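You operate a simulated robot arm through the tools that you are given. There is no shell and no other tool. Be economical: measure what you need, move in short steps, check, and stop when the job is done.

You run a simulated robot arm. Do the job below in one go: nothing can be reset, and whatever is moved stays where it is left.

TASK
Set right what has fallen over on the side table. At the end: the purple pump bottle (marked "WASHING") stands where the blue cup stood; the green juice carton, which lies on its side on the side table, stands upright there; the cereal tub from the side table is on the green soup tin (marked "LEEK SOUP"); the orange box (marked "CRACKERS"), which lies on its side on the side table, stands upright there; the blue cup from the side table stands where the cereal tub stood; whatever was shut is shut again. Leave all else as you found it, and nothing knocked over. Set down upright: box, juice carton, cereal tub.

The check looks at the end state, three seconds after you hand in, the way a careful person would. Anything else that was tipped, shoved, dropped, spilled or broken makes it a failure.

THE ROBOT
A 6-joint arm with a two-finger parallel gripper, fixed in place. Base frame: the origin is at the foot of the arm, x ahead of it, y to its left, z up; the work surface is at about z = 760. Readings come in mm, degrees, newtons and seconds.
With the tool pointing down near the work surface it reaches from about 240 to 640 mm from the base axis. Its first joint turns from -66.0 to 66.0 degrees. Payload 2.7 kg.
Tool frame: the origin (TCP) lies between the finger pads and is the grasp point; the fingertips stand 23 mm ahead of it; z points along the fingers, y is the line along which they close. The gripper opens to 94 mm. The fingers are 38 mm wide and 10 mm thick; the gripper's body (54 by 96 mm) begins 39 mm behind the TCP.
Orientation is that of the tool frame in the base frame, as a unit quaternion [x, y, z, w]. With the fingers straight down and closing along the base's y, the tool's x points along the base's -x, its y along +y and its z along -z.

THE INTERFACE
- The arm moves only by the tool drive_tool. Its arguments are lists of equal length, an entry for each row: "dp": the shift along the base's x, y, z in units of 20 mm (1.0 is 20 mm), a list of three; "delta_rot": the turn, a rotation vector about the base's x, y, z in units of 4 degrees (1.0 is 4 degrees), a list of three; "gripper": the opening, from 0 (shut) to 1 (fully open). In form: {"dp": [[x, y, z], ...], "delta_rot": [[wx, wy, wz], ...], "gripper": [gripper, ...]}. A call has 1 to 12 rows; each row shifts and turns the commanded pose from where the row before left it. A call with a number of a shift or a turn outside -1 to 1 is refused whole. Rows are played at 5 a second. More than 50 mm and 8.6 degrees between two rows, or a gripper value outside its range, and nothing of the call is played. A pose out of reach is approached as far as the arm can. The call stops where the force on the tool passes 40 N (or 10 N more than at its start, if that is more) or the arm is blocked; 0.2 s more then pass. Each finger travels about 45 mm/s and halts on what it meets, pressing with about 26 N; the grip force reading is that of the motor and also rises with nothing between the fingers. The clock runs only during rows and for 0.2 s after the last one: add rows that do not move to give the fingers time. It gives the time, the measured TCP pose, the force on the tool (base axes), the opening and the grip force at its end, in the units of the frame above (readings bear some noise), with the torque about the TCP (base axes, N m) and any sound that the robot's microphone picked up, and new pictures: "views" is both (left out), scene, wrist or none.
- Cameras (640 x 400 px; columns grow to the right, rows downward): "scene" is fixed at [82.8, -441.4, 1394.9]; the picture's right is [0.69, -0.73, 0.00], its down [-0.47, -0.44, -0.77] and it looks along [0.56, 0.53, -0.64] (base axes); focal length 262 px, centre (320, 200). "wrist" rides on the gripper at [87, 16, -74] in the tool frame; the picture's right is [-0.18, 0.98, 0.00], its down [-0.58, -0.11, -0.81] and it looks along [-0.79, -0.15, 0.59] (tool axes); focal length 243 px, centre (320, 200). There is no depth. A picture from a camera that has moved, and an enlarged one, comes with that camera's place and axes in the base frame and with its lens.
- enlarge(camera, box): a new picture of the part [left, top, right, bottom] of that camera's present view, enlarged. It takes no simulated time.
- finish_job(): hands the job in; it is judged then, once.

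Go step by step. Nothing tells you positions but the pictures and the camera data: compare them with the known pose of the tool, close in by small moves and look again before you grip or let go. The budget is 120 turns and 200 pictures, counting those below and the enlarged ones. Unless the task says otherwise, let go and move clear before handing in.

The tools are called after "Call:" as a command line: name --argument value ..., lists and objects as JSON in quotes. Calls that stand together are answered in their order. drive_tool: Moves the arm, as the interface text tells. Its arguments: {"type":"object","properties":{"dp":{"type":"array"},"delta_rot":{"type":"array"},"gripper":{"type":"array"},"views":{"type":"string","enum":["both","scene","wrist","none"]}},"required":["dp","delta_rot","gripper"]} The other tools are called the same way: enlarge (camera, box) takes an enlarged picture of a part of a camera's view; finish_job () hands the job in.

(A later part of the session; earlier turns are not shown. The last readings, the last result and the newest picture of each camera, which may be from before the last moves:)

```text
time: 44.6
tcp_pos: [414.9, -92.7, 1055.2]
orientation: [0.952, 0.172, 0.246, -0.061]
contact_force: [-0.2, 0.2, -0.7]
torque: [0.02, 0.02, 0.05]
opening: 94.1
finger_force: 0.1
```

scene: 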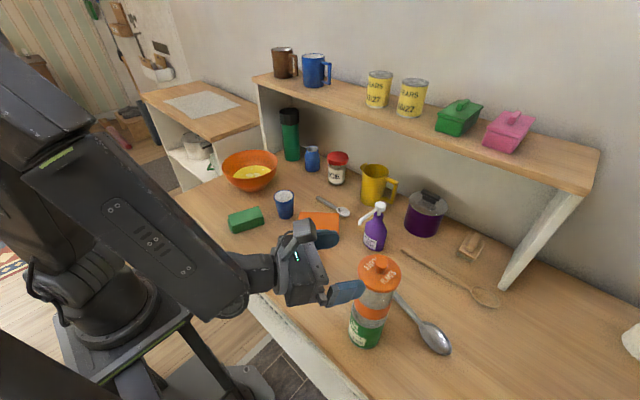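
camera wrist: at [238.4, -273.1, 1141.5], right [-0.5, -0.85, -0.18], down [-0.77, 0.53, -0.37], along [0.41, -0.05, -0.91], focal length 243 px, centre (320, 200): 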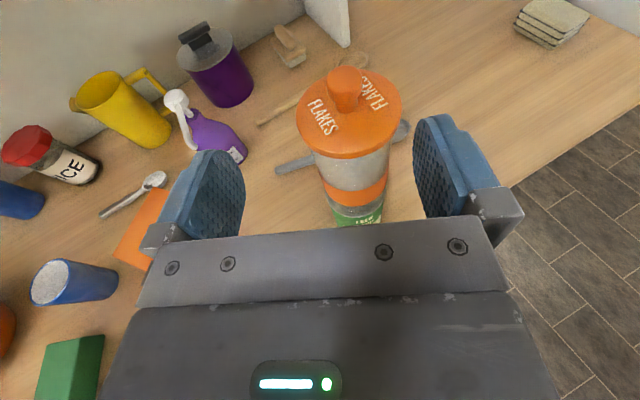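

I'm untilting the rest of the way and continuing toward the cup.

Call:
drive_tool --dp '[[0, 0.5, 0], [0, 0.5, 0], [0, 0.5, 0], [0, 0.5, 0], [0, 0.5, 0], [0, 0.5, 0], [0, 0.5, 0], [0, 0, 0]]' --delta_rot '[[-0.41, 0.912, 0], [-0.41, 0.912, 0], [-0.41, 0.912, 0], [-0.41, 0.912, 0], [-0.41, 0.912, 0], [-0.41, 0.912, 0], [-0.41, 0.912, 0], [-0.13, 0.3, 0]]' --gripper '[1, 1, 1, 1, 1, 1, 1, 1]' --views "none"

Call:
drive_tool --dp '[[0.1, 0.6, -0.5], [0.1, 0.6, -0.5], [0.1, 0.6, -0.5], [0.1, 0.6, -0.5], [0.1, 0.6, -0.5], [0.1, 0.6, -0.5], [0.1, 0.6, -0.5], [0.1, 0.6, -0.5], [0.1, 0.6, -0.5], [0.1, 0.6, -0.5], [0.1, 0.6, -0.5], [0.1, 0, 0]]' --delta_rot '[[0, 0, 1], [0, 0, 1], [0, 0, 1], [0, 0, 1], [0, 0, 1], [0, 0, 1], [0, 0, 1], [0, 0, 1], [0, 0, 1], [0, 0, 1], [0, 0, 1], [0, 0, 1]]' --gripper '[1, 1, 1, 1, 1, 1, 1, 1, 1, 1, 1, 1]'

```text
time: 46.4
tcp_pos: [413.9, -23.4, 1055.3]
orientation: [0.984, 0.177, 0.0, 0.0]
contact_force: [-0.9, -0.3, 0.3]
torque: [-0.02, 0.03, 0.0]
opening: 94.1
finger_force: 0.0
```

```text
time: 49.0
tcp_pos: [436.4, 109.5, 945.7]
orientation: [0.827, 0.562, 0.0, 0.0]
contact_force: [-0.7, -0.3, 0.5]
torque: [0.01, -0.01, 0.02]
opening: 94.1
finger_force: 0.0
camera wrist: at [483.8, 183.0, 1019.8], right [0.85, -0.53, 0.0], down [-0.31, -0.5, 0.81], along [-0.43, -0.68, -0.59], focal length 243 px, centre (320, 200)
```

scene: 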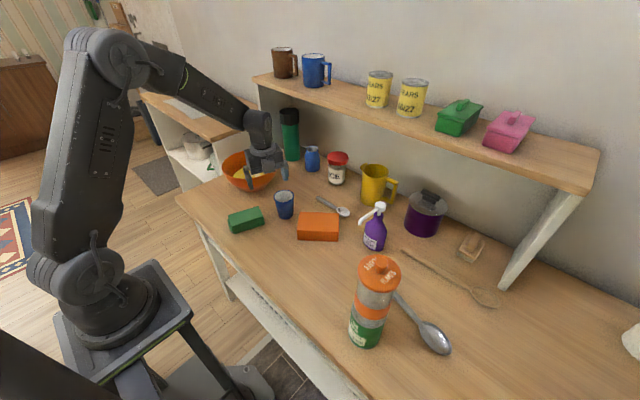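
wrist: 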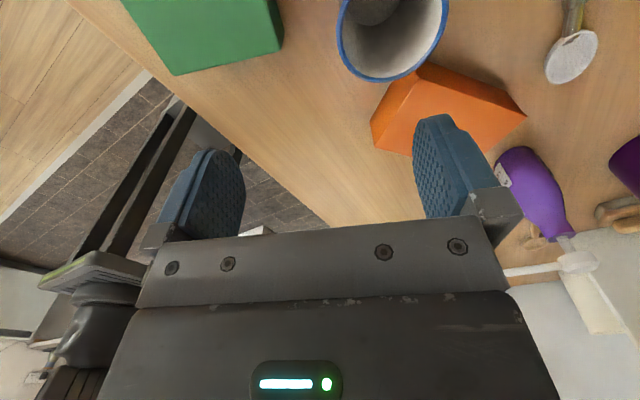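

The cup reads at about (495, 115). I'm moving above it and looking again.

Call:
drive_tool --dp '[[1, 0.15, 0], [1, 0.15, 0], [1, 0.1, 0], [0, 0, 0]]' --delta_rot '[[0, 0, 0], [0, 0, 0], [0, 0, 0], [0, 0, 0]]' --gripper '[1, 1, 1, 1]' --views "wrist"

Call:
enlarge --camera "scene" --box '[240, 130, 340, 240]'

```text
time: 50.0
tcp_pos: [497.0, 117.6, 946.6]
orientation: [0.827, 0.562, 0.0, 0.0]
contact_force: [-0.3, 0.6, -0.2]
torque: [0.02, 0.0, 0.01]
opening: 94.1
finger_force: 0.1
camera wrist: at [543.8, 190.6, 1020.0], right [0.85, -0.53, 0.0], down [-0.32, -0.5, 0.81], along [-0.43, -0.68, -0.59], focal length 243 px, centre (320, 200)
```

wrist: 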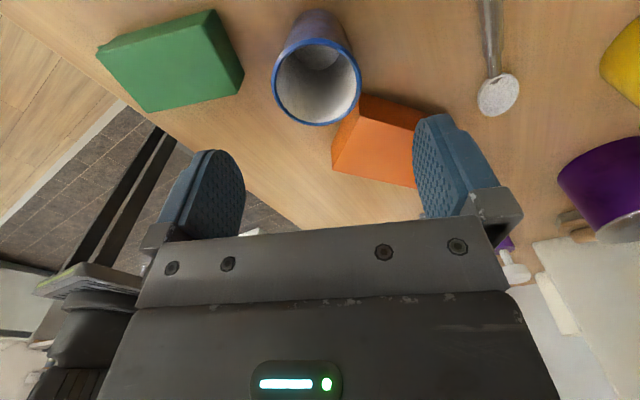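

```text
3.64 times, centred on (290, 185) of scene
camera zoom: at [82.8, -441.4, 1394.9], right [0.69, -0.73, 0.0], down [-0.47, -0.44, -0.77], along [0.56, 0.53, -0.64], focal length 954 px, centre (429, 254)
```

zoom: 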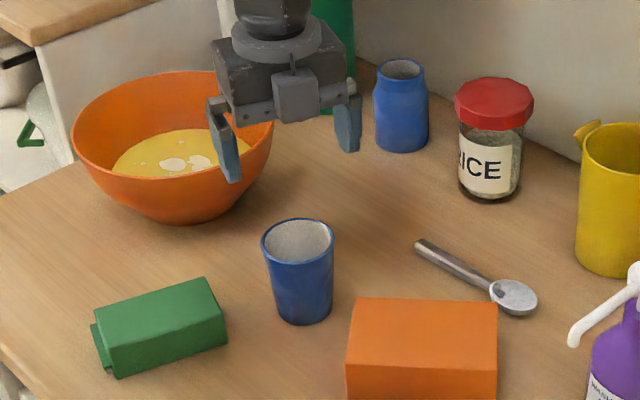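

Combining both views, the cup rim is centred at about (493, 114) at z 845. I'll descend around it.

Call:
drive_tool --dp '[[-0.17, -0.15, -1], [0, 0, -1], [0, 0, -1], [0, 0, -1], [0, 0, 0]]' --delta_rot '[[0, 0, 0], [0, 0, 0], [0, 0, 0], [0, 0, 0], [0, 0, 0]]' --gripper '[1, 1, 1, 1, 1]' --views "wrist"

Call:
enlarge --camera "scene" --box '[240, 150, 340, 240]'

```text
time: 51.2
tcp_pos: [495.0, 115.3, 865.3]
orientation: [0.828, 0.561, 0.0, 0.0]
contact_force: [0.5, -0.2, 0.1]
torque: [0.0, -0.01, -0.04]
opening: 94.1
finger_force: 0.0
camera wrist: at [540.3, 188.0, 939.3], right [0.85, -0.53, 0.0], down [-0.32, -0.5, 0.81], along [-0.43, -0.68, -0.59], focal length 243 px, centre (320, 200)
```

wrist: 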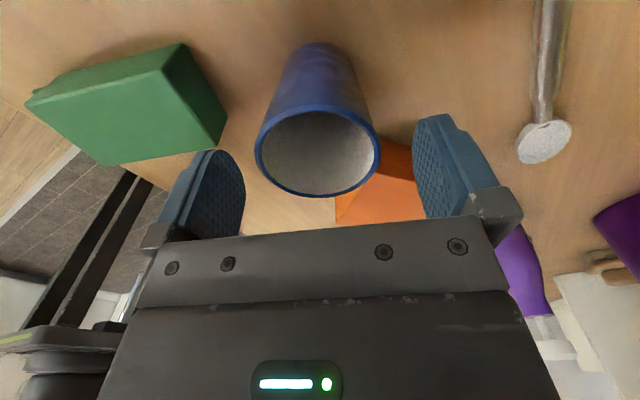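

```text
4.44 times, centred on (290, 195) of scene
camera zoom: at [82.8, -441.4, 1394.9], right [0.69, -0.73, 0.0], down [-0.47, -0.44, -0.77], along [0.56, 0.53, -0.64], focal length 1166 px, centre (453, 222)
```

zoom: 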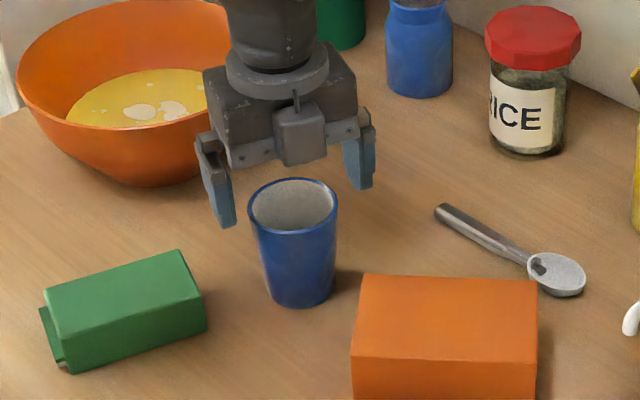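

It's well centred. I'm descending 40 mm and closing.

Call:
drive_tool --dp '[[0, 0, -1], [0, 0, -1], [0, 0, 0], [0, 0, 0], [0, 0, 0], [0, 0, 0], [0, 0, 0]]' --delta_rot '[[0, 0, 0], [0, 0, 0], [0, 0, 0], [0, 0, 0], [0, 0, 0], [0, 0, 0], [0, 0, 0]]' --gripper '[1, 1, 1, 0.8, 0.7, 0.6, 0.55]' --views "none"

Call:
drive_tool --dp '[[0, 0, 0], [0, 0, 1], [0, 0, 1], [0, 0, 1], [0, 0, 1], [0, 0, 1]]' --delta_rot '[[0, 0, 0], [0, 0, 0], [0, 0, 0], [0, 0, 0], [0, 0, 0], [0, 0, 0]]' --gripper '[0.5, 0.5, 0.5, 0.5, 0.5, 0.5]'

```text
time: 52.8
tcp_pos: [492.2, 113.2, 826.6]
orientation: [0.827, 0.563, 0.0, 0.0]
contact_force: [-0.4, 0.5, 0.1]
torque: [-0.04, 0.0, -0.01]
opening: 67.2
finger_force: 25.8
```

```text
time: 54.2
tcp_pos: [493.7, 114.9, 925.2]
orientation: [0.827, 0.562, -0.001, 0.0]
contact_force: [-0.4, 0.2, -1.9]
torque: [0.02, -0.06, 0.0]
opening: 67.1
finger_force: 26.4
camera wrist: at [540.1, 187.5, 999.7], right [0.85, -0.53, 0.0], down [-0.31, -0.5, 0.81], along [-0.43, -0.68, -0.59], focal length 243 px, centre (320, 200)
```

scene: 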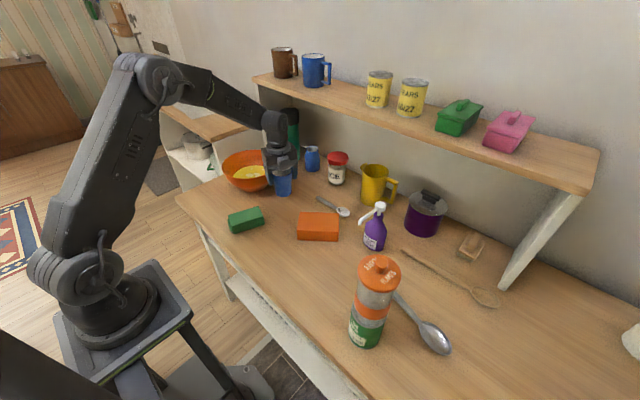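
wrist: 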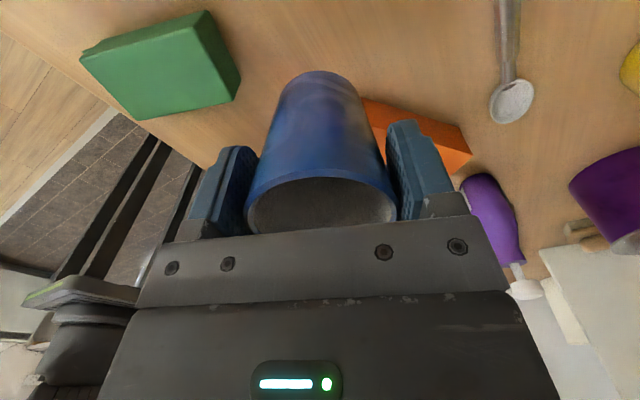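

I have the cup, and its spot was (493.5, 114.5). I'm carrying it to where the tub stood, about (330, 408).

Call:
drive_tool --dp '[[-0.81, 0.96, 0.3], [-0.81, 0.96, 0.3], [-0.81, 0.96, 0], [-0.81, 0.96, 0], [-0.81, 0.96, 0], [-0.81, 0.96, 0], [-0.81, 0.96, 0]]' --delta_rot '[[0, 0, 1], [0, 0, 1], [0, 0, 1], [0, 0, 1], [0, 0, 1], [0, 0, 0], [0, 0, 0]]' --gripper '[0.5, 0.5, 0.5, 0.5, 0.5, 0.5, 0.5]' --views "none"

Call:
drive_tool --dp '[[-0.314, 0.995, 0], [-0.314, 0.995, 0], [-0.314, 0.995, 0], [-0.314, 0.995, 0], [-0.314, 0.995, 0], [-0.314, 0.995, 0], [-0.314, 0.995, 0], [-0.314, 0.995, 0], [0, 0, 0]]' --delta_rot '[[0, 0, 0], [0, 0, 0], [0, 0, 0], [0, 0, 0], [0, 0, 0], [0, 0, 0], [0, 0, 0], [0, 0, 0], [0, 0, 0]]' --gripper '[0.5, 0.5, 0.5, 0.5, 0.5, 0.5, 0.5, 0.5, 0.5]'

```text
time: 55.8
tcp_pos: [380.7, 248.1, 939.2]
orientation: [0.717, 0.697, -0.001, -0.001]
contact_force: [0.3, -0.3, -2.3]
torque: [-0.01, -0.03, 0.01]
opening: 67.1
finger_force: 25.9
```

```text
time: 57.8
tcp_pos: [329.7, 408.6, 936.8]
orientation: [0.717, 0.697, 0.0, -0.001]
contact_force: [-0.1, 1.0, -1.6]
torque: [0.03, 0.02, -0.02]
opening: 67.3
finger_force: 25.7
camera wrist: at [348.0, 493.4, 1011.0], right [0.98, -0.21, 0.0], down [-0.12, -0.58, 0.81], along [-0.17, -0.79, -0.59], focal length 243 px, centre (320, 200)
```

scene: 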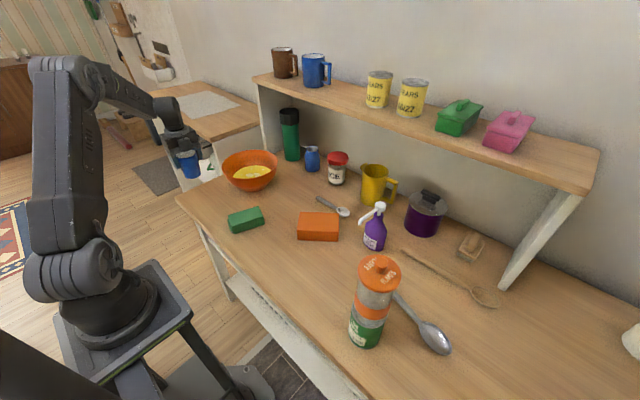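
wrist: 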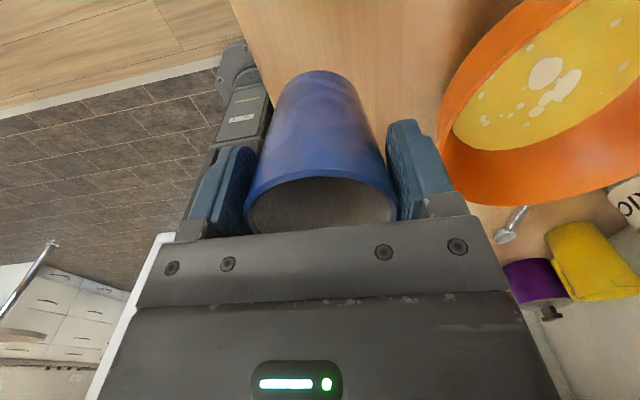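

I'm lowering the cup to the table, slowing at the end.

Call:
drive_tool --dp '[[0, 0, -1], [0, 0, -1], [0, 0, -1], [0, 0, -1], [0, 0, -1], [0, 0, -0.2], [0, 0, -0.1]]' --delta_rot '[[0, 0, 0], [0, 0, 0], [0, 0, 0], [0, 0, 0], [0, 0, 0], [0, 0, 0], [0, 0, 0]]' --gripper '[0.5, 0.5, 0.5, 0.5, 0.5, 0.5, 0.5]' --views "none"

Call:
drive_tool --dp '[[0, 0, -0.1], [0, 0, -0.1]]' --delta_rot '[[0, 0, 0], [0, 0, 0]]' --gripper '[0.5, 0.5]' --views "scene"

```text
time: 59.4
tcp_pos: [331.1, 407.5, 831.3]
orientation: [0.717, 0.697, 0.0, 0.0]
contact_force: [-0.7, -0.7, -1.7]
torque: [0.0, 0.02, 0.01]
opening: 67.3
finger_force: 26.4
```

```text
time: 60.0
tcp_pos: [330.2, 407.3, 828.5]
orientation: [0.717, 0.697, -0.001, 0.001]
contact_force: [0.5, -0.4, -1.0]
torque: [0.03, -0.01, 0.0]
opening: 67.1
finger_force: 26.0
```

scene: 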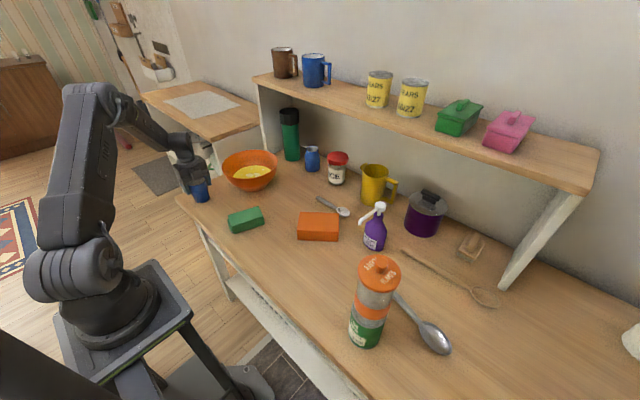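

Call:
drive_tool --dp '[[0, 0, -0.1], [0, 0, -0.05]]' --delta_rot '[[0, 0, 0], [0, 0, 0]]' --gripper '[0.5, 0.5]' --views "none"

```text
time: 60.6
tcp_pos: [329.7, 408.0, 825.8]
orientation: [0.717, 0.697, 0.001, -0.001]
contact_force: [-4.1, -4.4, 13.5]
torque: [-0.33, -0.03, -0.11]
opening: 67.2
finger_force: 26.3
```

The cup is down. I'm releasing it and going up.

Call:
drive_tool --dp '[[0, 0, 0], [0, 0, 0], [0, 0, 0], [0, 0, 0.2], [0, 0, 1], [0, 0, 1], [0, 0, 1], [0, 0, 1], [0, 0, 1], [0, 0, 1], [0, 0, 1]]' --delta_rot '[[0, 0, 0], [0, 0, 0], [0, 0, 0], [0, 0, 0], [0, 0, 0], [0, 0, 0], [0, 0, 0], [0, 0, 0], [0, 0, 0], [0, 0, 0], [0, 0, 0]]' --gripper '[0.75, 0.85, 0.88, 0.88, 0.88, 0.88, 0.88, 0.88, 0.88, 0.88, 0.88]'

Call:
enlarge --camera "scene" --box '[160, 130, 290, 240]'

```text
time: 63.0
tcp_pos: [330.3, 407.6, 970.6]
orientation: [0.717, 0.697, 0.0, 0.0]
contact_force: [0.9, -0.1, -0.5]
torque: [0.01, 0.01, -0.04]
opening: 82.9
finger_force: 0.1
camera wrist: at [348.8, 492.4, 1043.4], right [0.98, -0.21, 0.0], down [-0.13, -0.58, 0.81], along [-0.17, -0.79, -0.59], focal length 243 px, centre (320, 200)
```

scene: 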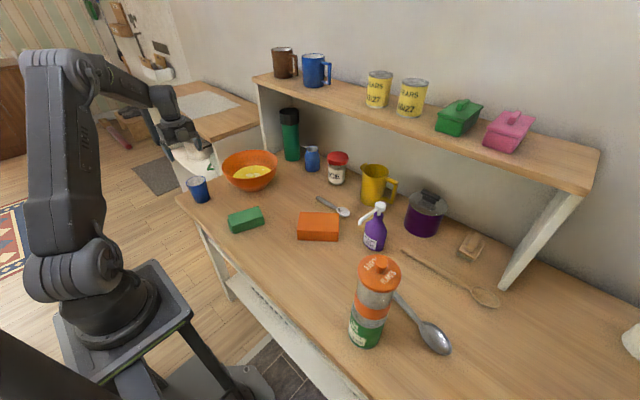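
wrist: 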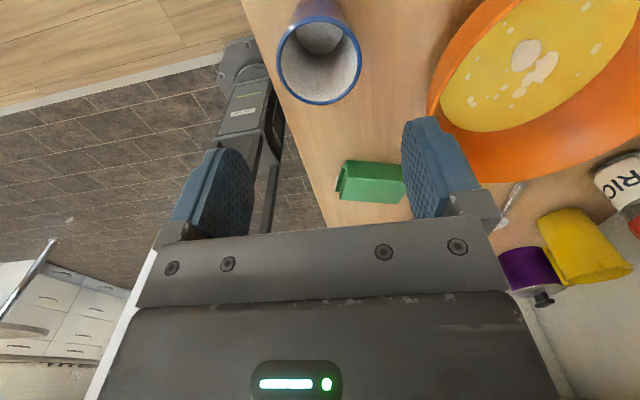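

```text
3.64 times, centred on (225, 185) of scene
camera zoom: at [82.8, -441.4, 1394.9], right [0.69, -0.73, 0.0], down [-0.47, -0.44, -0.77], along [0.56, 0.53, -0.64], focal length 954 px, centre (666, 254)
```

zoom: 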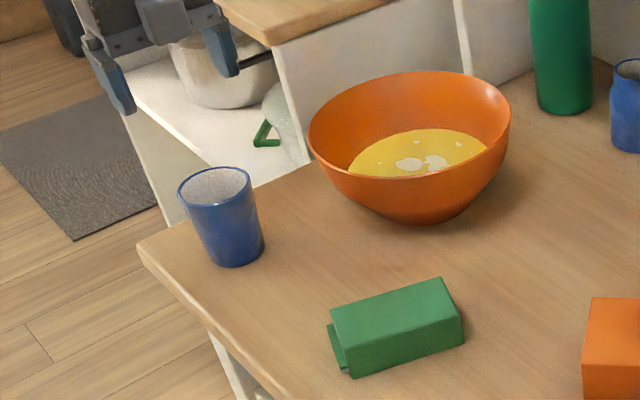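

The cup stands where the tub was. Now I'll look at the carton's end.

Call:
enlarge --camera "wrist" --box '[310, 140, 430, 215]'

Call:
enlarge --camera "scene" --box '[220, 200, 270, 240]'

```text
5.33 times, centred on (370, 178) of wrist
camera zoom: at [348.8, 492.4, 1043.4], right [0.98, -0.21, 0.0], down [-0.13, -0.58, 0.81], along [-0.17, -0.79, -0.59], focal length 1294 px, centre (53, 320)
```

zoom: 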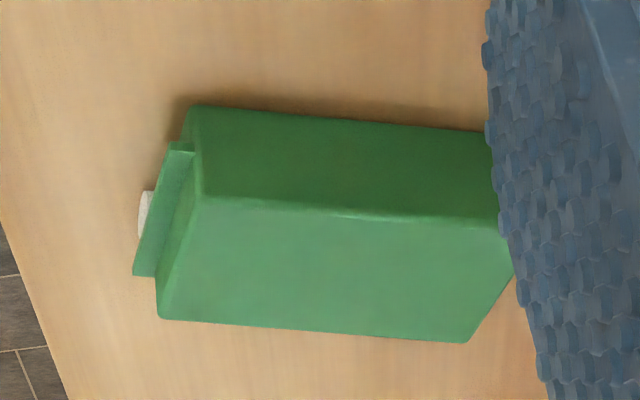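

```text
10.00 times, centred on (245, 220) of scene
camera zoom: at [82.8, -441.4, 1394.9], right [0.69, -0.73, 0.0], down [-0.47, -0.44, -0.77], along [0.56, 0.53, -0.64], focal length 2623 px, centre (1070, 0)
```

zoom: 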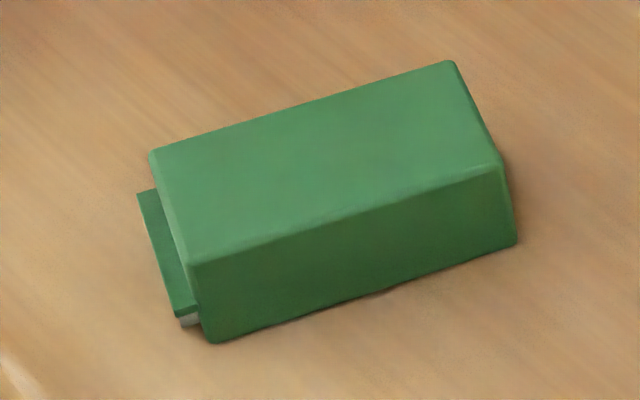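

The end with the fin and white cap is the carton's top, and it lies toward the robot. I'll move over the carton and turn so the fingers close across its 57 mm width.

Call:
drive_tool --dp '[[0.094, -0.63, 0], [0.094, -0.63, 0], [0.094, -0.63, 0], [0.094, -0.63, 0], [0.094, -0.63, 0], [0.094, -0.63, 0], [0.094, -0.63, 0], [0.094, -0.63, 0], [0.094, -0.63, 0]]' --delta_rot '[[0, 0, 1], [0, 0, 1], [0, 0, 1], [0, 0, 1], [0, 0, 1], [0, 0, 1], [0, 0, 1], [0, 0, 1], [0, 0, 1]]' --gripper '[1, 1, 1, 1, 1, 1, 1, 1, 1]' --views "none"

Call:
drive_tool --dp '[[0.094, -0.63, 0], [0.094, -0.63, 0], [0.094, -0.63, 0], [0.094, -0.63, 0], [0.094, -0.63, 0], [0.094, -0.63, 0], [0.094, -0.63, 0], [0.094, -0.63, 0], [0.094, -0.63, 0]]' --delta_rot '[[0, 0, 1], [0, 0, 1], [0, 0, 1], [0, 0, 1], [0, 0, 1], [0, 0, 1], [0, 0, 1], [0, 0, 1], [0, 0, 0.9]]' --gripper '[1, 1, 1, 1, 1, 1, 1, 1, 1]'

```text
time: 65.0
tcp_pos: [347.9, 293.0, 967.9]
orientation: [0.466, 0.885, 0.0, -0.001]
contact_force: [-0.2, 0.3, 0.0]
torque: [-0.02, 0.0, 0.04]
opening: 94.0
finger_force: 0.0
```

```text
time: 67.0
tcp_pos: [364.2, 180.5, 969.7]
orientation: [0.172, 0.985, 0.0, 0.0]
contact_force: [0.0, 0.4, -0.5]
torque: [-0.03, 0.0, -0.01]
opening: 93.9
finger_force: 0.1
camera wrist: at [287.7, 224.3, 1042.5], right [0.51, 0.86, 0.0], down [0.51, -0.3, 0.81], along [0.69, -0.41, -0.59], focal length 243 px, centre (320, 200)
```

scene: 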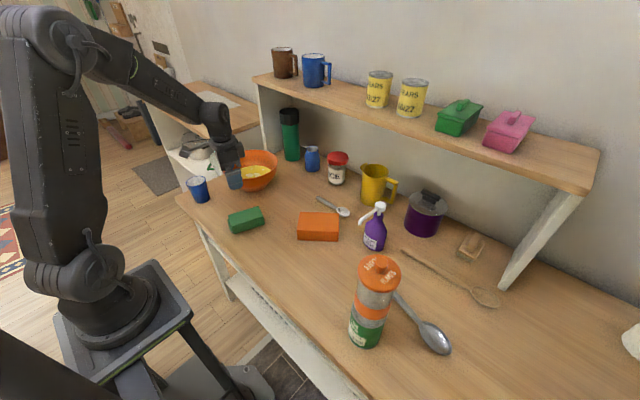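
wrist: 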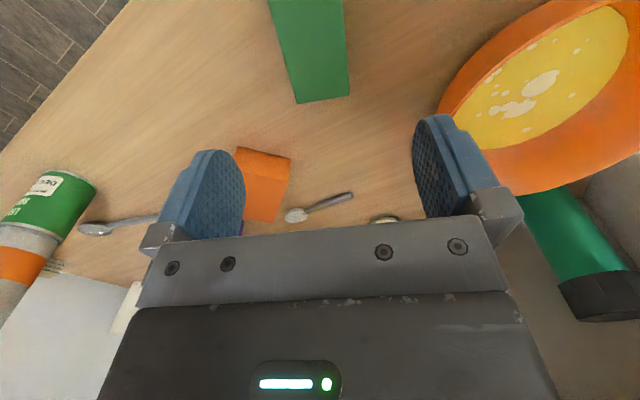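

I'm tilting 14° so the finished upright pose will match the pose I already used safely. Then I'll descend partway and look.

Call:
drive_tool --dp '[[-0.1, -0.1, -1], [-0.1, -0.1, -1], [0, 0, -1], [0, 0, -1], [0, 0, -1], [0, 0, 0]]' --delta_rot '[[-0.342, -0.94, 0], [-0.342, -0.94, 0], [-0.342, -0.94, 0], [-0.171, -0.47, 0], [0, 0, 0], [0, 0, 0]]' --gripper '[1, 1, 1, 1, 1, 1]'

Call:
enlarge --camera "scene" --box '[200, 160, 300, 245]'

```text
time: 68.4
tcp_pos: [360.0, 176.6, 868.3]
orientation: [0.173, 0.977, -0.021, 0.12]
contact_force: [-0.1, 0.1, -0.1]
torque: [-0.01, 0.0, -0.04]
opening: 94.0
finger_force: 0.1
camera wrist: at [269.1, 225.9, 918.6], right [0.5, 0.86, 0.04], down [0.31, -0.23, 0.92], along [0.81, -0.45, -0.38], focal length 243 px, centre (320, 200)
```

scene: 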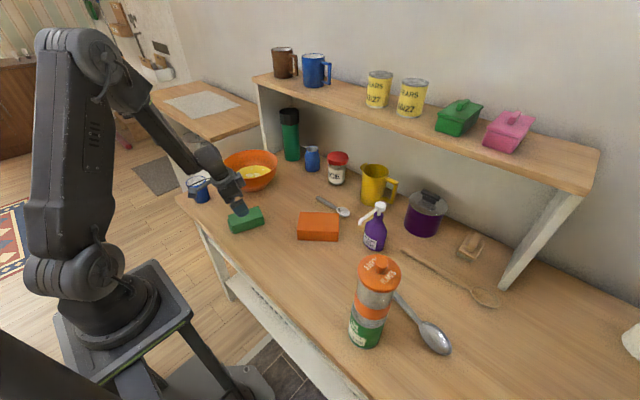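
wrist: 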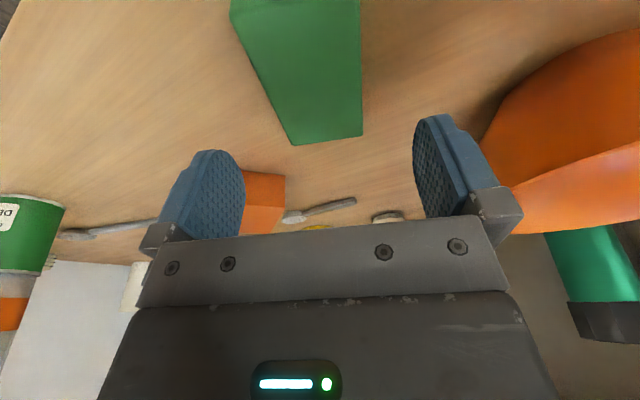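

```text
4.71 times, centred on (250, 202) of scene
camera zoom: at [82.8, -441.4, 1394.9], right [0.69, -0.73, 0.0], down [-0.47, -0.44, -0.77], along [0.56, 0.53, -0.64], focal length 1234 px, centre (649, 188)
```

zoom: 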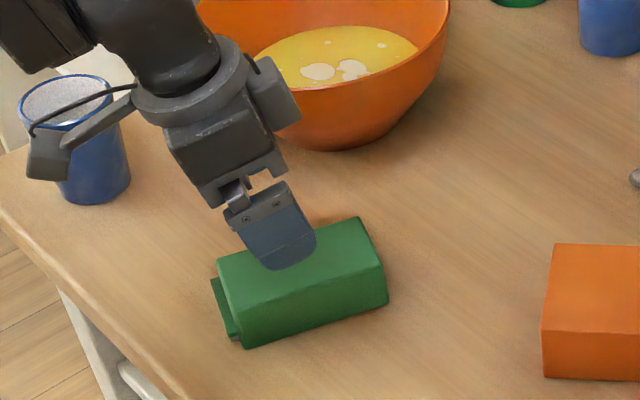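

The carton is within the finger opening and the TCP is about 65 mm from its bottom end. I'm descending to z 791.

Call:
drive_tool --dp '[[-0.05, -0.1, -1], [0, 0, -1], [0, 0, -1], [0, 0, -0.6], [0, 0, -0.25], [0, 0, 0]]' --delta_rot '[[0, 0, 0], [0, 0, 0], [0, 0, 0], [0, 0, 0], [0, 0, 0], [0, 0, 0]]' --gripper '[1, 1, 1, 1, 1, 1]' --views "wrist"

Call:
enlarge --camera "scene" --box '[200, 160, 300, 245]'

```text
time: 69.8
tcp_pos: [358.7, 174.7, 791.5]
orientation: [0.173, 0.977, -0.021, 0.12]
contact_force: [0.7, -0.1, 0.5]
torque: [-0.02, 0.0, 0.04]
opening: 93.9
finger_force: 0.0
camera wrist: at [268.4, 224.3, 842.7], right [0.51, 0.86, 0.04], down [0.31, -0.23, 0.92], along [0.81, -0.45, -0.38], focal length 243 px, centre (320, 200)
```

wrist: 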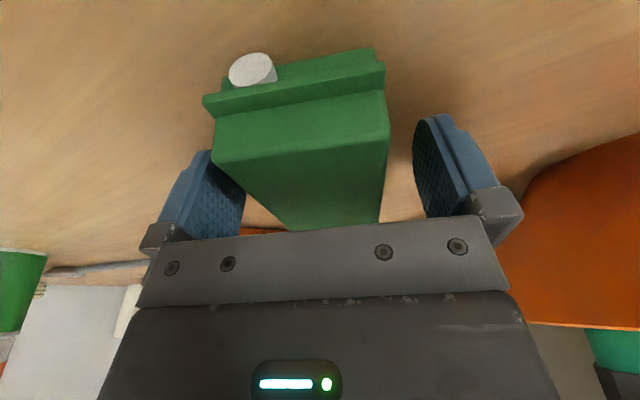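

```text
4.71 times, centred on (250, 202) of scene
camera zoom: at [82.8, -441.4, 1394.9], right [0.69, -0.73, 0.0], down [-0.47, -0.44, -0.77], along [0.56, 0.53, -0.64], focal length 1234 px, centre (649, 188)
```

zoom: 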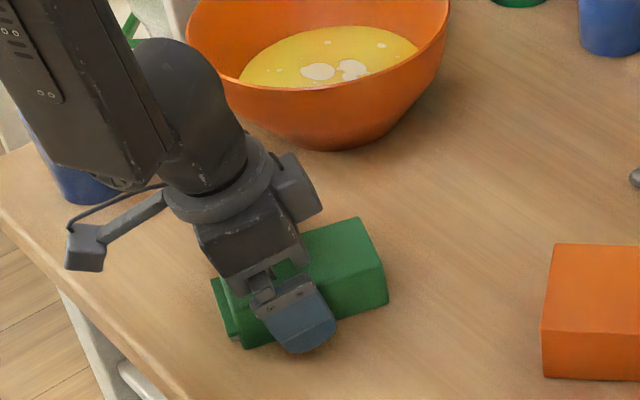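

The carton is between the fingers, so I'm closing and then lifting a little.

Call:
drive_tool --dp '[[0, 0, 0], [0, 0, 0], [0, 0, 0], [0, 0, 0], [0, 0, 0], [0, 0, 0]]' --delta_rot '[[0, 0, 0], [0, 0, 0], [0, 0, 0], [0, 0, 0], [0, 0, 0], [0, 0, 0]]' --gripper '[0.85, 0.7, 0.6, 0.5, 0.4, 0.4]' --views "wrist"

Call:
drive_tool --dp '[[0, 0, 0.5], [0, 0, 1], [0, 0, 1], [0, 0, 1], [0, 0, 1], [0, 0, 1], [0, 0, 1], [0, 0, 1], [0, 0, 1]]' --delta_rot '[[0, 0, 0], [0, 0, 0], [0, 0, 0], [0, 0, 0], [0, 0, 0], [0, 0, 0], [0, 0, 0], [0, 0, 0], [0, 0, 0]]' --gripper '[0.4, 0.4, 0.4, 0.4, 0.4, 0.4, 0.4, 0.4, 0.4]' --views "wrist"

```text
time: 71.2
tcp_pos: [358.3, 173.9, 792.4]
orientation: [0.173, 0.977, -0.022, 0.119]
contact_force: [-0.5, -1.0, 0.5]
torque: [-0.03, -0.02, 0.01]
opening: 59.3
finger_force: 26.1
camera wrist: at [268.3, 224.2, 842.8], right [0.5, 0.86, 0.04], down [0.31, -0.23, 0.92], along [0.81, -0.45, -0.38], focal length 243 px, centre (320, 200)
```

wrist: 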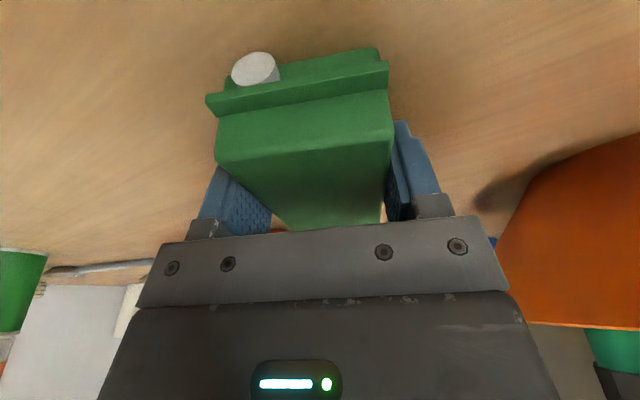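

```text
time: 73.2
tcp_pos: [358.7, 175.3, 963.1]
orientation: [0.172, 0.977, -0.021, 0.12]
contact_force: [0.6, -0.5, -0.3]
torque: [-0.02, 0.01, 0.0]
opening: 59.4
finger_force: 26.2
camera wrist: at [268.2, 223.8, 1013.0], right [0.5, 0.86, 0.04], down [0.31, -0.23, 0.92], along [0.81, -0.45, -0.38], focal length 243 px, centre (320, 200)
```

wrist: 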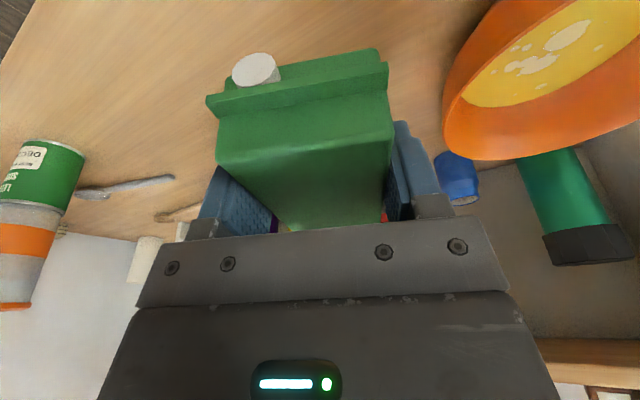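

The carton is held firmly. I'm spinning the tool so the carton's top end faces outward.

Call:
drive_tool --dp '[[0.15, 0, 0], [0.15, 0, 0], [0.15, 0, 0], [0.15, 0, 0], [0.15, 0, 0], [0.15, 0, 0], [0.15, 0, 0], [0.15, 0, 0], [0.15, 0, 0], [0.15, 0, 0], [0.15, 0, 0], [0.15, 0, 0]]' --delta_rot '[[0, 0, -1], [0, 0, -1], [0, 0, -1], [0, 0, -1], [0, 0, -1], [0, 0, -1], [0, 0, -1], [0, 0, -1], [0, 0, -1], [0, 0, -1], [0, 0, -1], [0, 0, -1]]' --gripper '[0.4, 0.4, 0.4, 0.4, 0.4, 0.4, 0.4, 0.4, 0.4, 0.4, 0.4, 0.4]' --views "none"

Call:
drive_tool --dp '[[0, 0, 0], [0, 0, 0], [0, 0, 0], [0, 0, 0], [0, 0, 0], [0, 0, 0], [0, 0, 0], [0, 0, 0], [0, 0, 0], [0, 0, 0], [0, 0, 0], [0, 0, 0]]' --delta_rot '[[0, 0, -1], [0, 0, -1], [0, 0, -1], [0, 0, -1], [0, 0, -1], [0, 0, -1], [0, 0, -1], [0, 0, -1], [0, 0, -1], [0, 0, -1], [0, 0, -1], [0, 0, -1]]' --gripper '[0.4, 0.4, 0.4, 0.4, 0.4, 0.4, 0.4, 0.4, 0.4, 0.4, 0.4, 0.4]' --views "none"

Call:
drive_tool --dp '[[0, 0, 0], [0, 0, 0], [0, 0, 0], [0, 0, 0], [0, 0, 0]]' --delta_rot '[[0, 0, -1], [0, 0, -1], [0, 0, -1], [0, 0, -1], [0, 0, -0.75]]' --gripper '[0.4, 0.4, 0.4, 0.4, 0.4]'

```text
time: 75.8
tcp_pos: [395.5, 174.7, 962.1]
orientation: [0.557, 0.822, -0.069, 0.101]
contact_force: [0.6, -0.1, -0.4]
torque: [0.02, 0.02, 0.0]
opening: 58.9
finger_force: 26.4
```

```text
time: 78.4
tcp_pos: [395.4, 174.2, 961.2]
orientation: [0.842, 0.526, -0.104, 0.064]
contact_force: [-0.1, 0.0, 0.7]
torque: [0.01, -0.03, -0.02]
opening: 59.2
finger_force: 25.6
```

```text
time: 79.6
tcp_pos: [395.4, 174.7, 962.4]
orientation: [0.917, 0.379, -0.112, 0.046]
contact_force: [0.5, -0.1, 0.0]
torque: [0.01, 0.0, 0.02]
opening: 59.2
finger_force: 25.8
camera wrist: at [478.4, 234.3, 1012.8], right [0.57, -0.82, 0.04], down [-0.34, -0.18, 0.92], along [-0.75, -0.54, -0.38], focal length 243 px, centre (320, 200)
```

scene: 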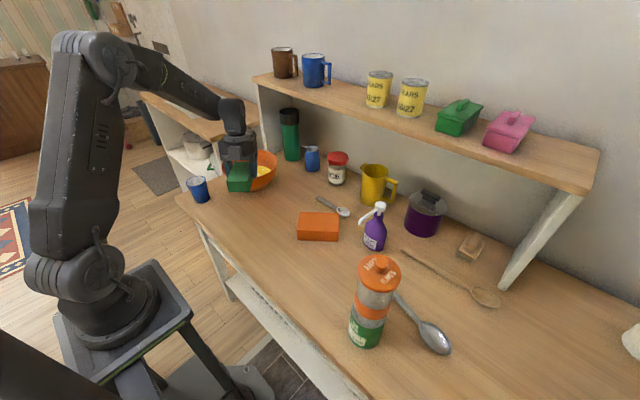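
wrist: 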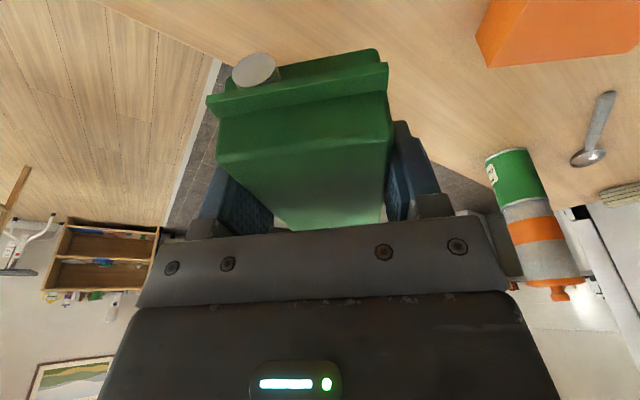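

I'm now tilting 90° to bring the carton upright.

Call:
drive_tool --dp '[[0, 0, 0], [0, 0, 0], [0, 0, 0], [0, 0, 0], [0, 0, 0], [0, 0, 0], [0, 0, 0], [0, 0, 0], [0, 0, 0], [0, 0, 0], [0, 0, 0], [0, 0, 0]]' --delta_rot '[[0.705, -0.71, 0], [0.705, -0.71, 0], [0.705, -0.71, 0], [0.705, -0.71, 0], [0.705, -0.71, 0], [0.705, -0.71, 0], [0.705, -0.71, 0], [0.705, -0.71, 0], [0.705, -0.71, 0], [0.705, -0.71, 0], [0.705, -0.71, 0], [0.705, -0.71, 0]]' --gripper '[0.4, 0.4, 0.4, 0.4, 0.4, 0.4, 0.4, 0.4, 0.4, 0.4, 0.4, 0.4]' --views "none"

Call:
drive_tool --dp '[[0, 0, 0], [0, 0, 0], [0, 0, 0], [0, 0, 0], [0, 0, 0], [0, 0, 0], [0, 0, 0], [0, 0, 0], [0, 0, 0], [0, 0, 0], [0, 0, 0]]' --delta_rot '[[0.705, -0.71, 0], [0.705, -0.71, 0], [0.705, -0.71, 0], [0.705, -0.71, 0], [0.705, -0.71, 0], [0.705, -0.71, 0], [0.705, -0.71, 0], [0.705, -0.71, 0], [0.705, -0.71, 0], [0.705, -0.71, 0], [0.353, -0.355, 0]]' --gripper '[0.4, 0.4, 0.4, 0.4, 0.4, 0.4, 0.4, 0.4, 0.4, 0.4, 0.4]'

Call:
enlarge --camera "scene" --box '[180, 110, 300, 220]'

```text
time: 82.2
tcp_pos: [395.7, 173.9, 961.5]
orientation: [0.883, 0.365, 0.272, -0.111]
contact_force: [0.1, -0.5, 0.4]
torque: [-0.01, 0.03, -0.03]
opening: 59.5
finger_force: 26.5
```

```text
time: 84.6
tcp_pos: [395.8, 175.5, 962.0]
orientation: [0.728, 0.301, 0.57, -0.233]
contact_force: [-0.9, 0.4, -0.2]
torque: [0.01, 0.02, 0.0]
opening: 59.1
finger_force: 25.4
camera wrist: at [369.2, 126.2, 1063.0], right [0.66, -0.73, -0.18], down [-0.73, -0.57, -0.37], along [0.17, 0.37, -0.91], focal length 243 px, centre (320, 200)
```

scene: 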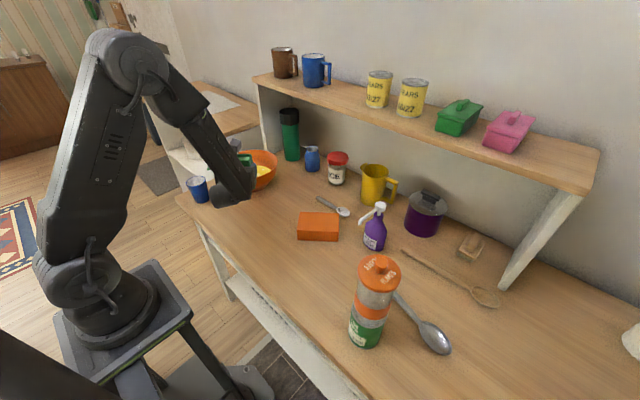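
wrist: 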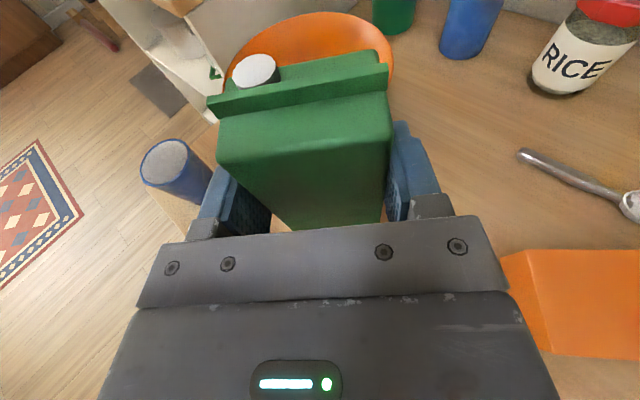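

```text
3.64 times, centred on (240, 165) of scene
camera zoom: at [82.8, -441.4, 1394.9], right [0.69, -0.73, 0.0], down [-0.47, -0.44, -0.77], along [0.56, 0.53, -0.64], focal length 954 px, centre (611, 327)
```

zoom: 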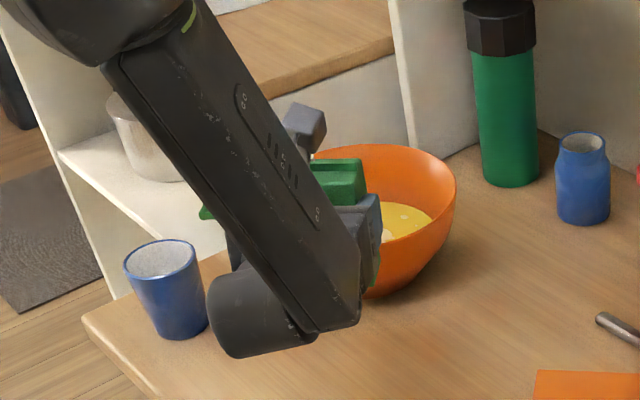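

The carton is upright in the grip. I'm lowering it toward a free spot near where it lay.

Call:
drive_tool --dp '[[0, 0, -1], [0, 0, -1], [0, 0, -1], [0, 0, -1], [0, 0, -1], [0, 0, -0.8], [0, 0, 0]]' --delta_rot '[[0, 0, 0], [0, 0, 0], [0, 0, 0], [0, 0, 0], [0, 0, 0], [0, 0, 0], [0, 0, 0]]' --gripper '[0.4, 0.4, 0.4, 0.4, 0.4, 0.4, 0.4]'

Call:
enlarge --camera "scene" --box '[190, 140, 310, 250]'

```text
time: 86.2
tcp_pos: [395.5, 175.7, 845.3]
orientation: [0.727, 0.301, 0.571, -0.234]
contact_force: [-0.5, -0.4, -0.2]
torque: [0.03, -0.03, -0.01]
opening: 58.9
finger_force: 25.7
camera wrist: at [369.5, 125.7, 947.1], right [0.66, -0.73, -0.18], down [-0.73, -0.57, -0.37], along [0.17, 0.37, -0.91], focal length 243 px, centre (320, 200)
```

scene: 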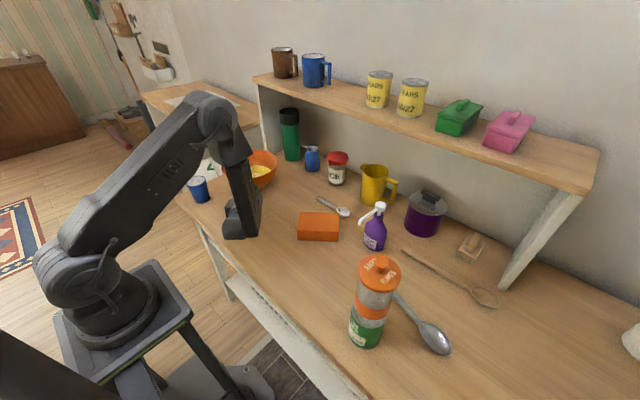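
wrist: 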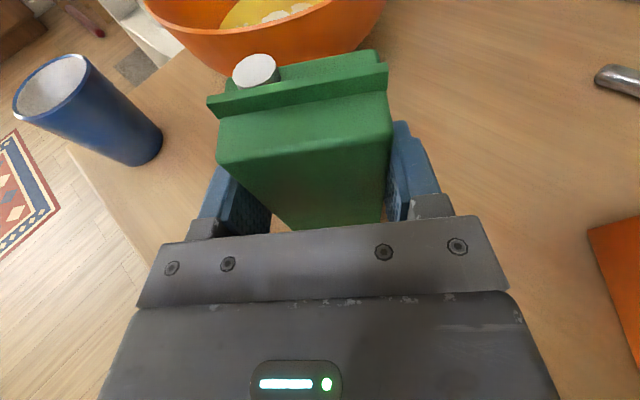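

```text
3.64 times, centred on (250, 195) of scene
camera zoom: at [82.8, -441.4, 1394.9], right [0.69, -0.73, 0.0], down [-0.47, -0.44, -0.77], along [0.56, 0.53, -0.64], focal length 954 px, centre (574, 218)
```

zoom: 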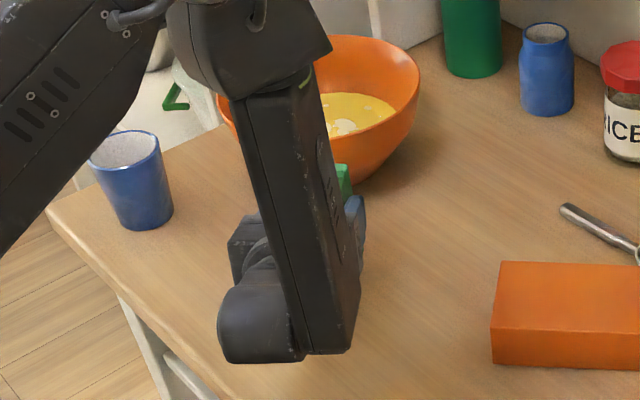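

There is enough clearance all around. I'm lowering the rest of the way in small steps.

Call:
drive_tool --dp '[[0, 0, -0.4], [0, 0, -0.2], [0, 0, -0.1], [0, 0, 0]]' --delta_rot '[[0, 0, 0], [0, 0, 0], [0, 0, 0], [0, 0, 0]]' --gripper '[0.4, 0.4, 0.4, 0.4]' --views "none"

Call:
drive_tool --dp '[[0, 0, -0.1], [0, 0, -0.1]]' --delta_rot '[[0, 0, 0], [0, 0, 0]]' --gripper '[0.4, 0.4]' --views "none"

```text
time: 87.2
tcp_pos: [396.6, 173.6, 833.0]
orientation: [0.728, 0.301, 0.57, -0.234]
contact_force: [0.6, 0.2, -1.4]
torque: [0.01, -0.01, 0.01]
opening: 58.9
finger_force: 26.0
```

```text
time: 87.8
tcp_pos: [395.5, 174.3, 828.5]
orientation: [0.728, 0.302, 0.569, -0.234]
contact_force: [0.0, 0.6, -0.1]
torque: [0.0, -0.01, 0.01]
opening: 59.1
finger_force: 25.9
```

Call:
drive_tool --dp '[[0, 0, -0.1], [0, 0, -0.1]]' --delta_rot '[[0, 0, 0], [0, 0, 0]]' --gripper '[0.4, 0.4]' --views "none"

Call:
drive_tool --dp '[[0, 0, -0.1]]' --delta_rot '[[0, 0, 0]]' --gripper '[0.4]' --views "wrist"

```text
time: 88.4
tcp_pos: [396.7, 175.0, 824.6]
orientation: [0.727, 0.302, 0.571, -0.235]
contact_force: [-1.5, -1.3, 7.9]
torque: [0.02, 0.22, 0.06]
opening: 59.0
finger_force: 25.9
```

```text
time: 88.8
tcp_pos: [396.6, 174.5, 822.5]
orientation: [0.726, 0.3, 0.573, -0.233]
contact_force: [-3.0, 0.4, 20.7]
torque: [0.22, 0.13, 0.04]
opening: 58.9
finger_force: 26.0
camera wrist: at [369.7, 126.1, 924.5], right [0.66, -0.73, -0.17], down [-0.73, -0.57, -0.38], along [0.17, 0.38, -0.91], focal length 243 px, centre (320, 200)
```

wrist: 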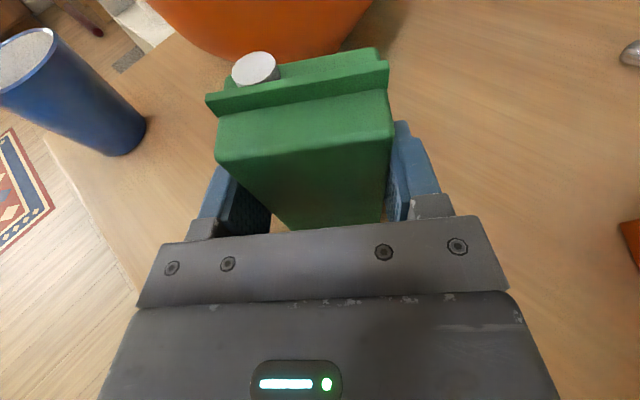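

The carton is on the table. I'm opening fully, then backing out along the pointing direction, up-slanted.

Call:
drive_tool --dp '[[0, 0, 0.05], [0, 0, 0], [0, 0, 0], [0, 0, 0], [0, 0, 0]]' --delta_rot '[[0, 0, 0], [0, 0, 0], [0, 0, 0], [0, 0, 0], [0, 0, 0]]' --gripper '[0.65, 0.75, 0.85, 0.95, 1]' --views "wrist"

Call:
drive_tool --dp '[[-0.4, -0.4, 0.1], [-0.4, -0.4, 0.1], [-0.4, -0.4, 0.1], [-0.4, -0.4, 0.1]]' --delta_rot '[[0, 0, 0], [0, 0, 0], [0, 0, 0], [0, 0, 0]]' --gripper '[1, 1, 1, 1]'

```text
time: 90.0
tcp_pos: [396.8, 174.4, 823.7]
orientation: [0.728, 0.301, 0.57, -0.234]
contact_force: [-0.4, 0.6, 0.5]
torque: [0.0, -0.02, 0.0]
opening: 94.0
finger_force: 0.1
camera wrist: at [369.5, 126.0, 923.9], right [0.66, -0.73, -0.18], down [-0.73, -0.57, -0.37], along [0.17, 0.37, -0.91], focal length 243 px, centre (320, 200)
```

wrist: 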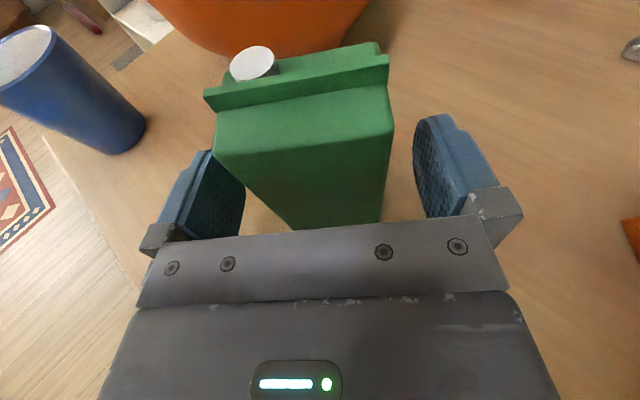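

```text
time: 91.0
tcp_pos: [362.0, 142.8, 831.8]
orientation: [0.728, 0.3, 0.57, -0.233]
contact_force: [-0.3, 0.2, 1.0]
torque: [0.01, -0.01, -0.01]
opening: 94.0
finger_force: 0.1
camera wrist: at [337.2, 93.8, 932.1], right [0.66, -0.73, -0.18], down [-0.73, -0.57, -0.37], along [0.17, 0.37, -0.91], focal length 243 px, centre (320, 200)
```

scene: 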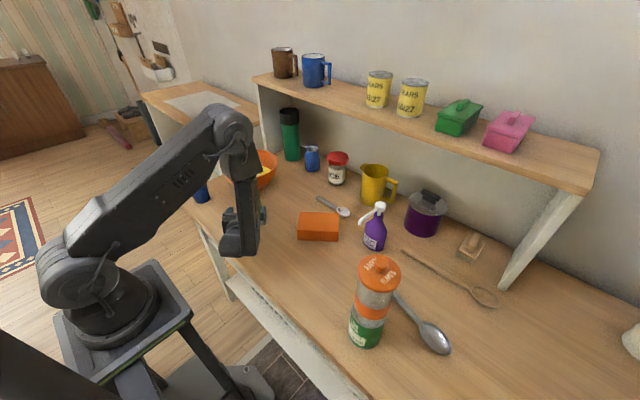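
wrist: 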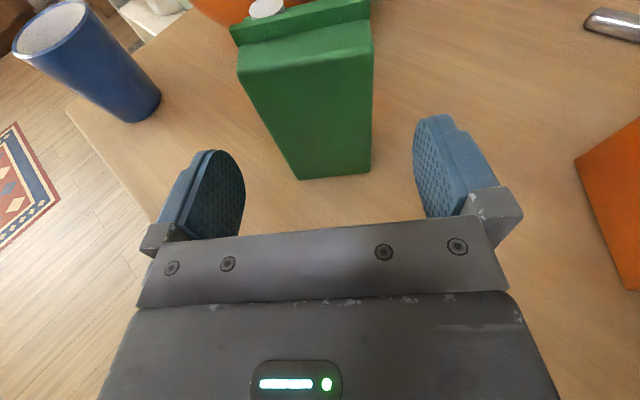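

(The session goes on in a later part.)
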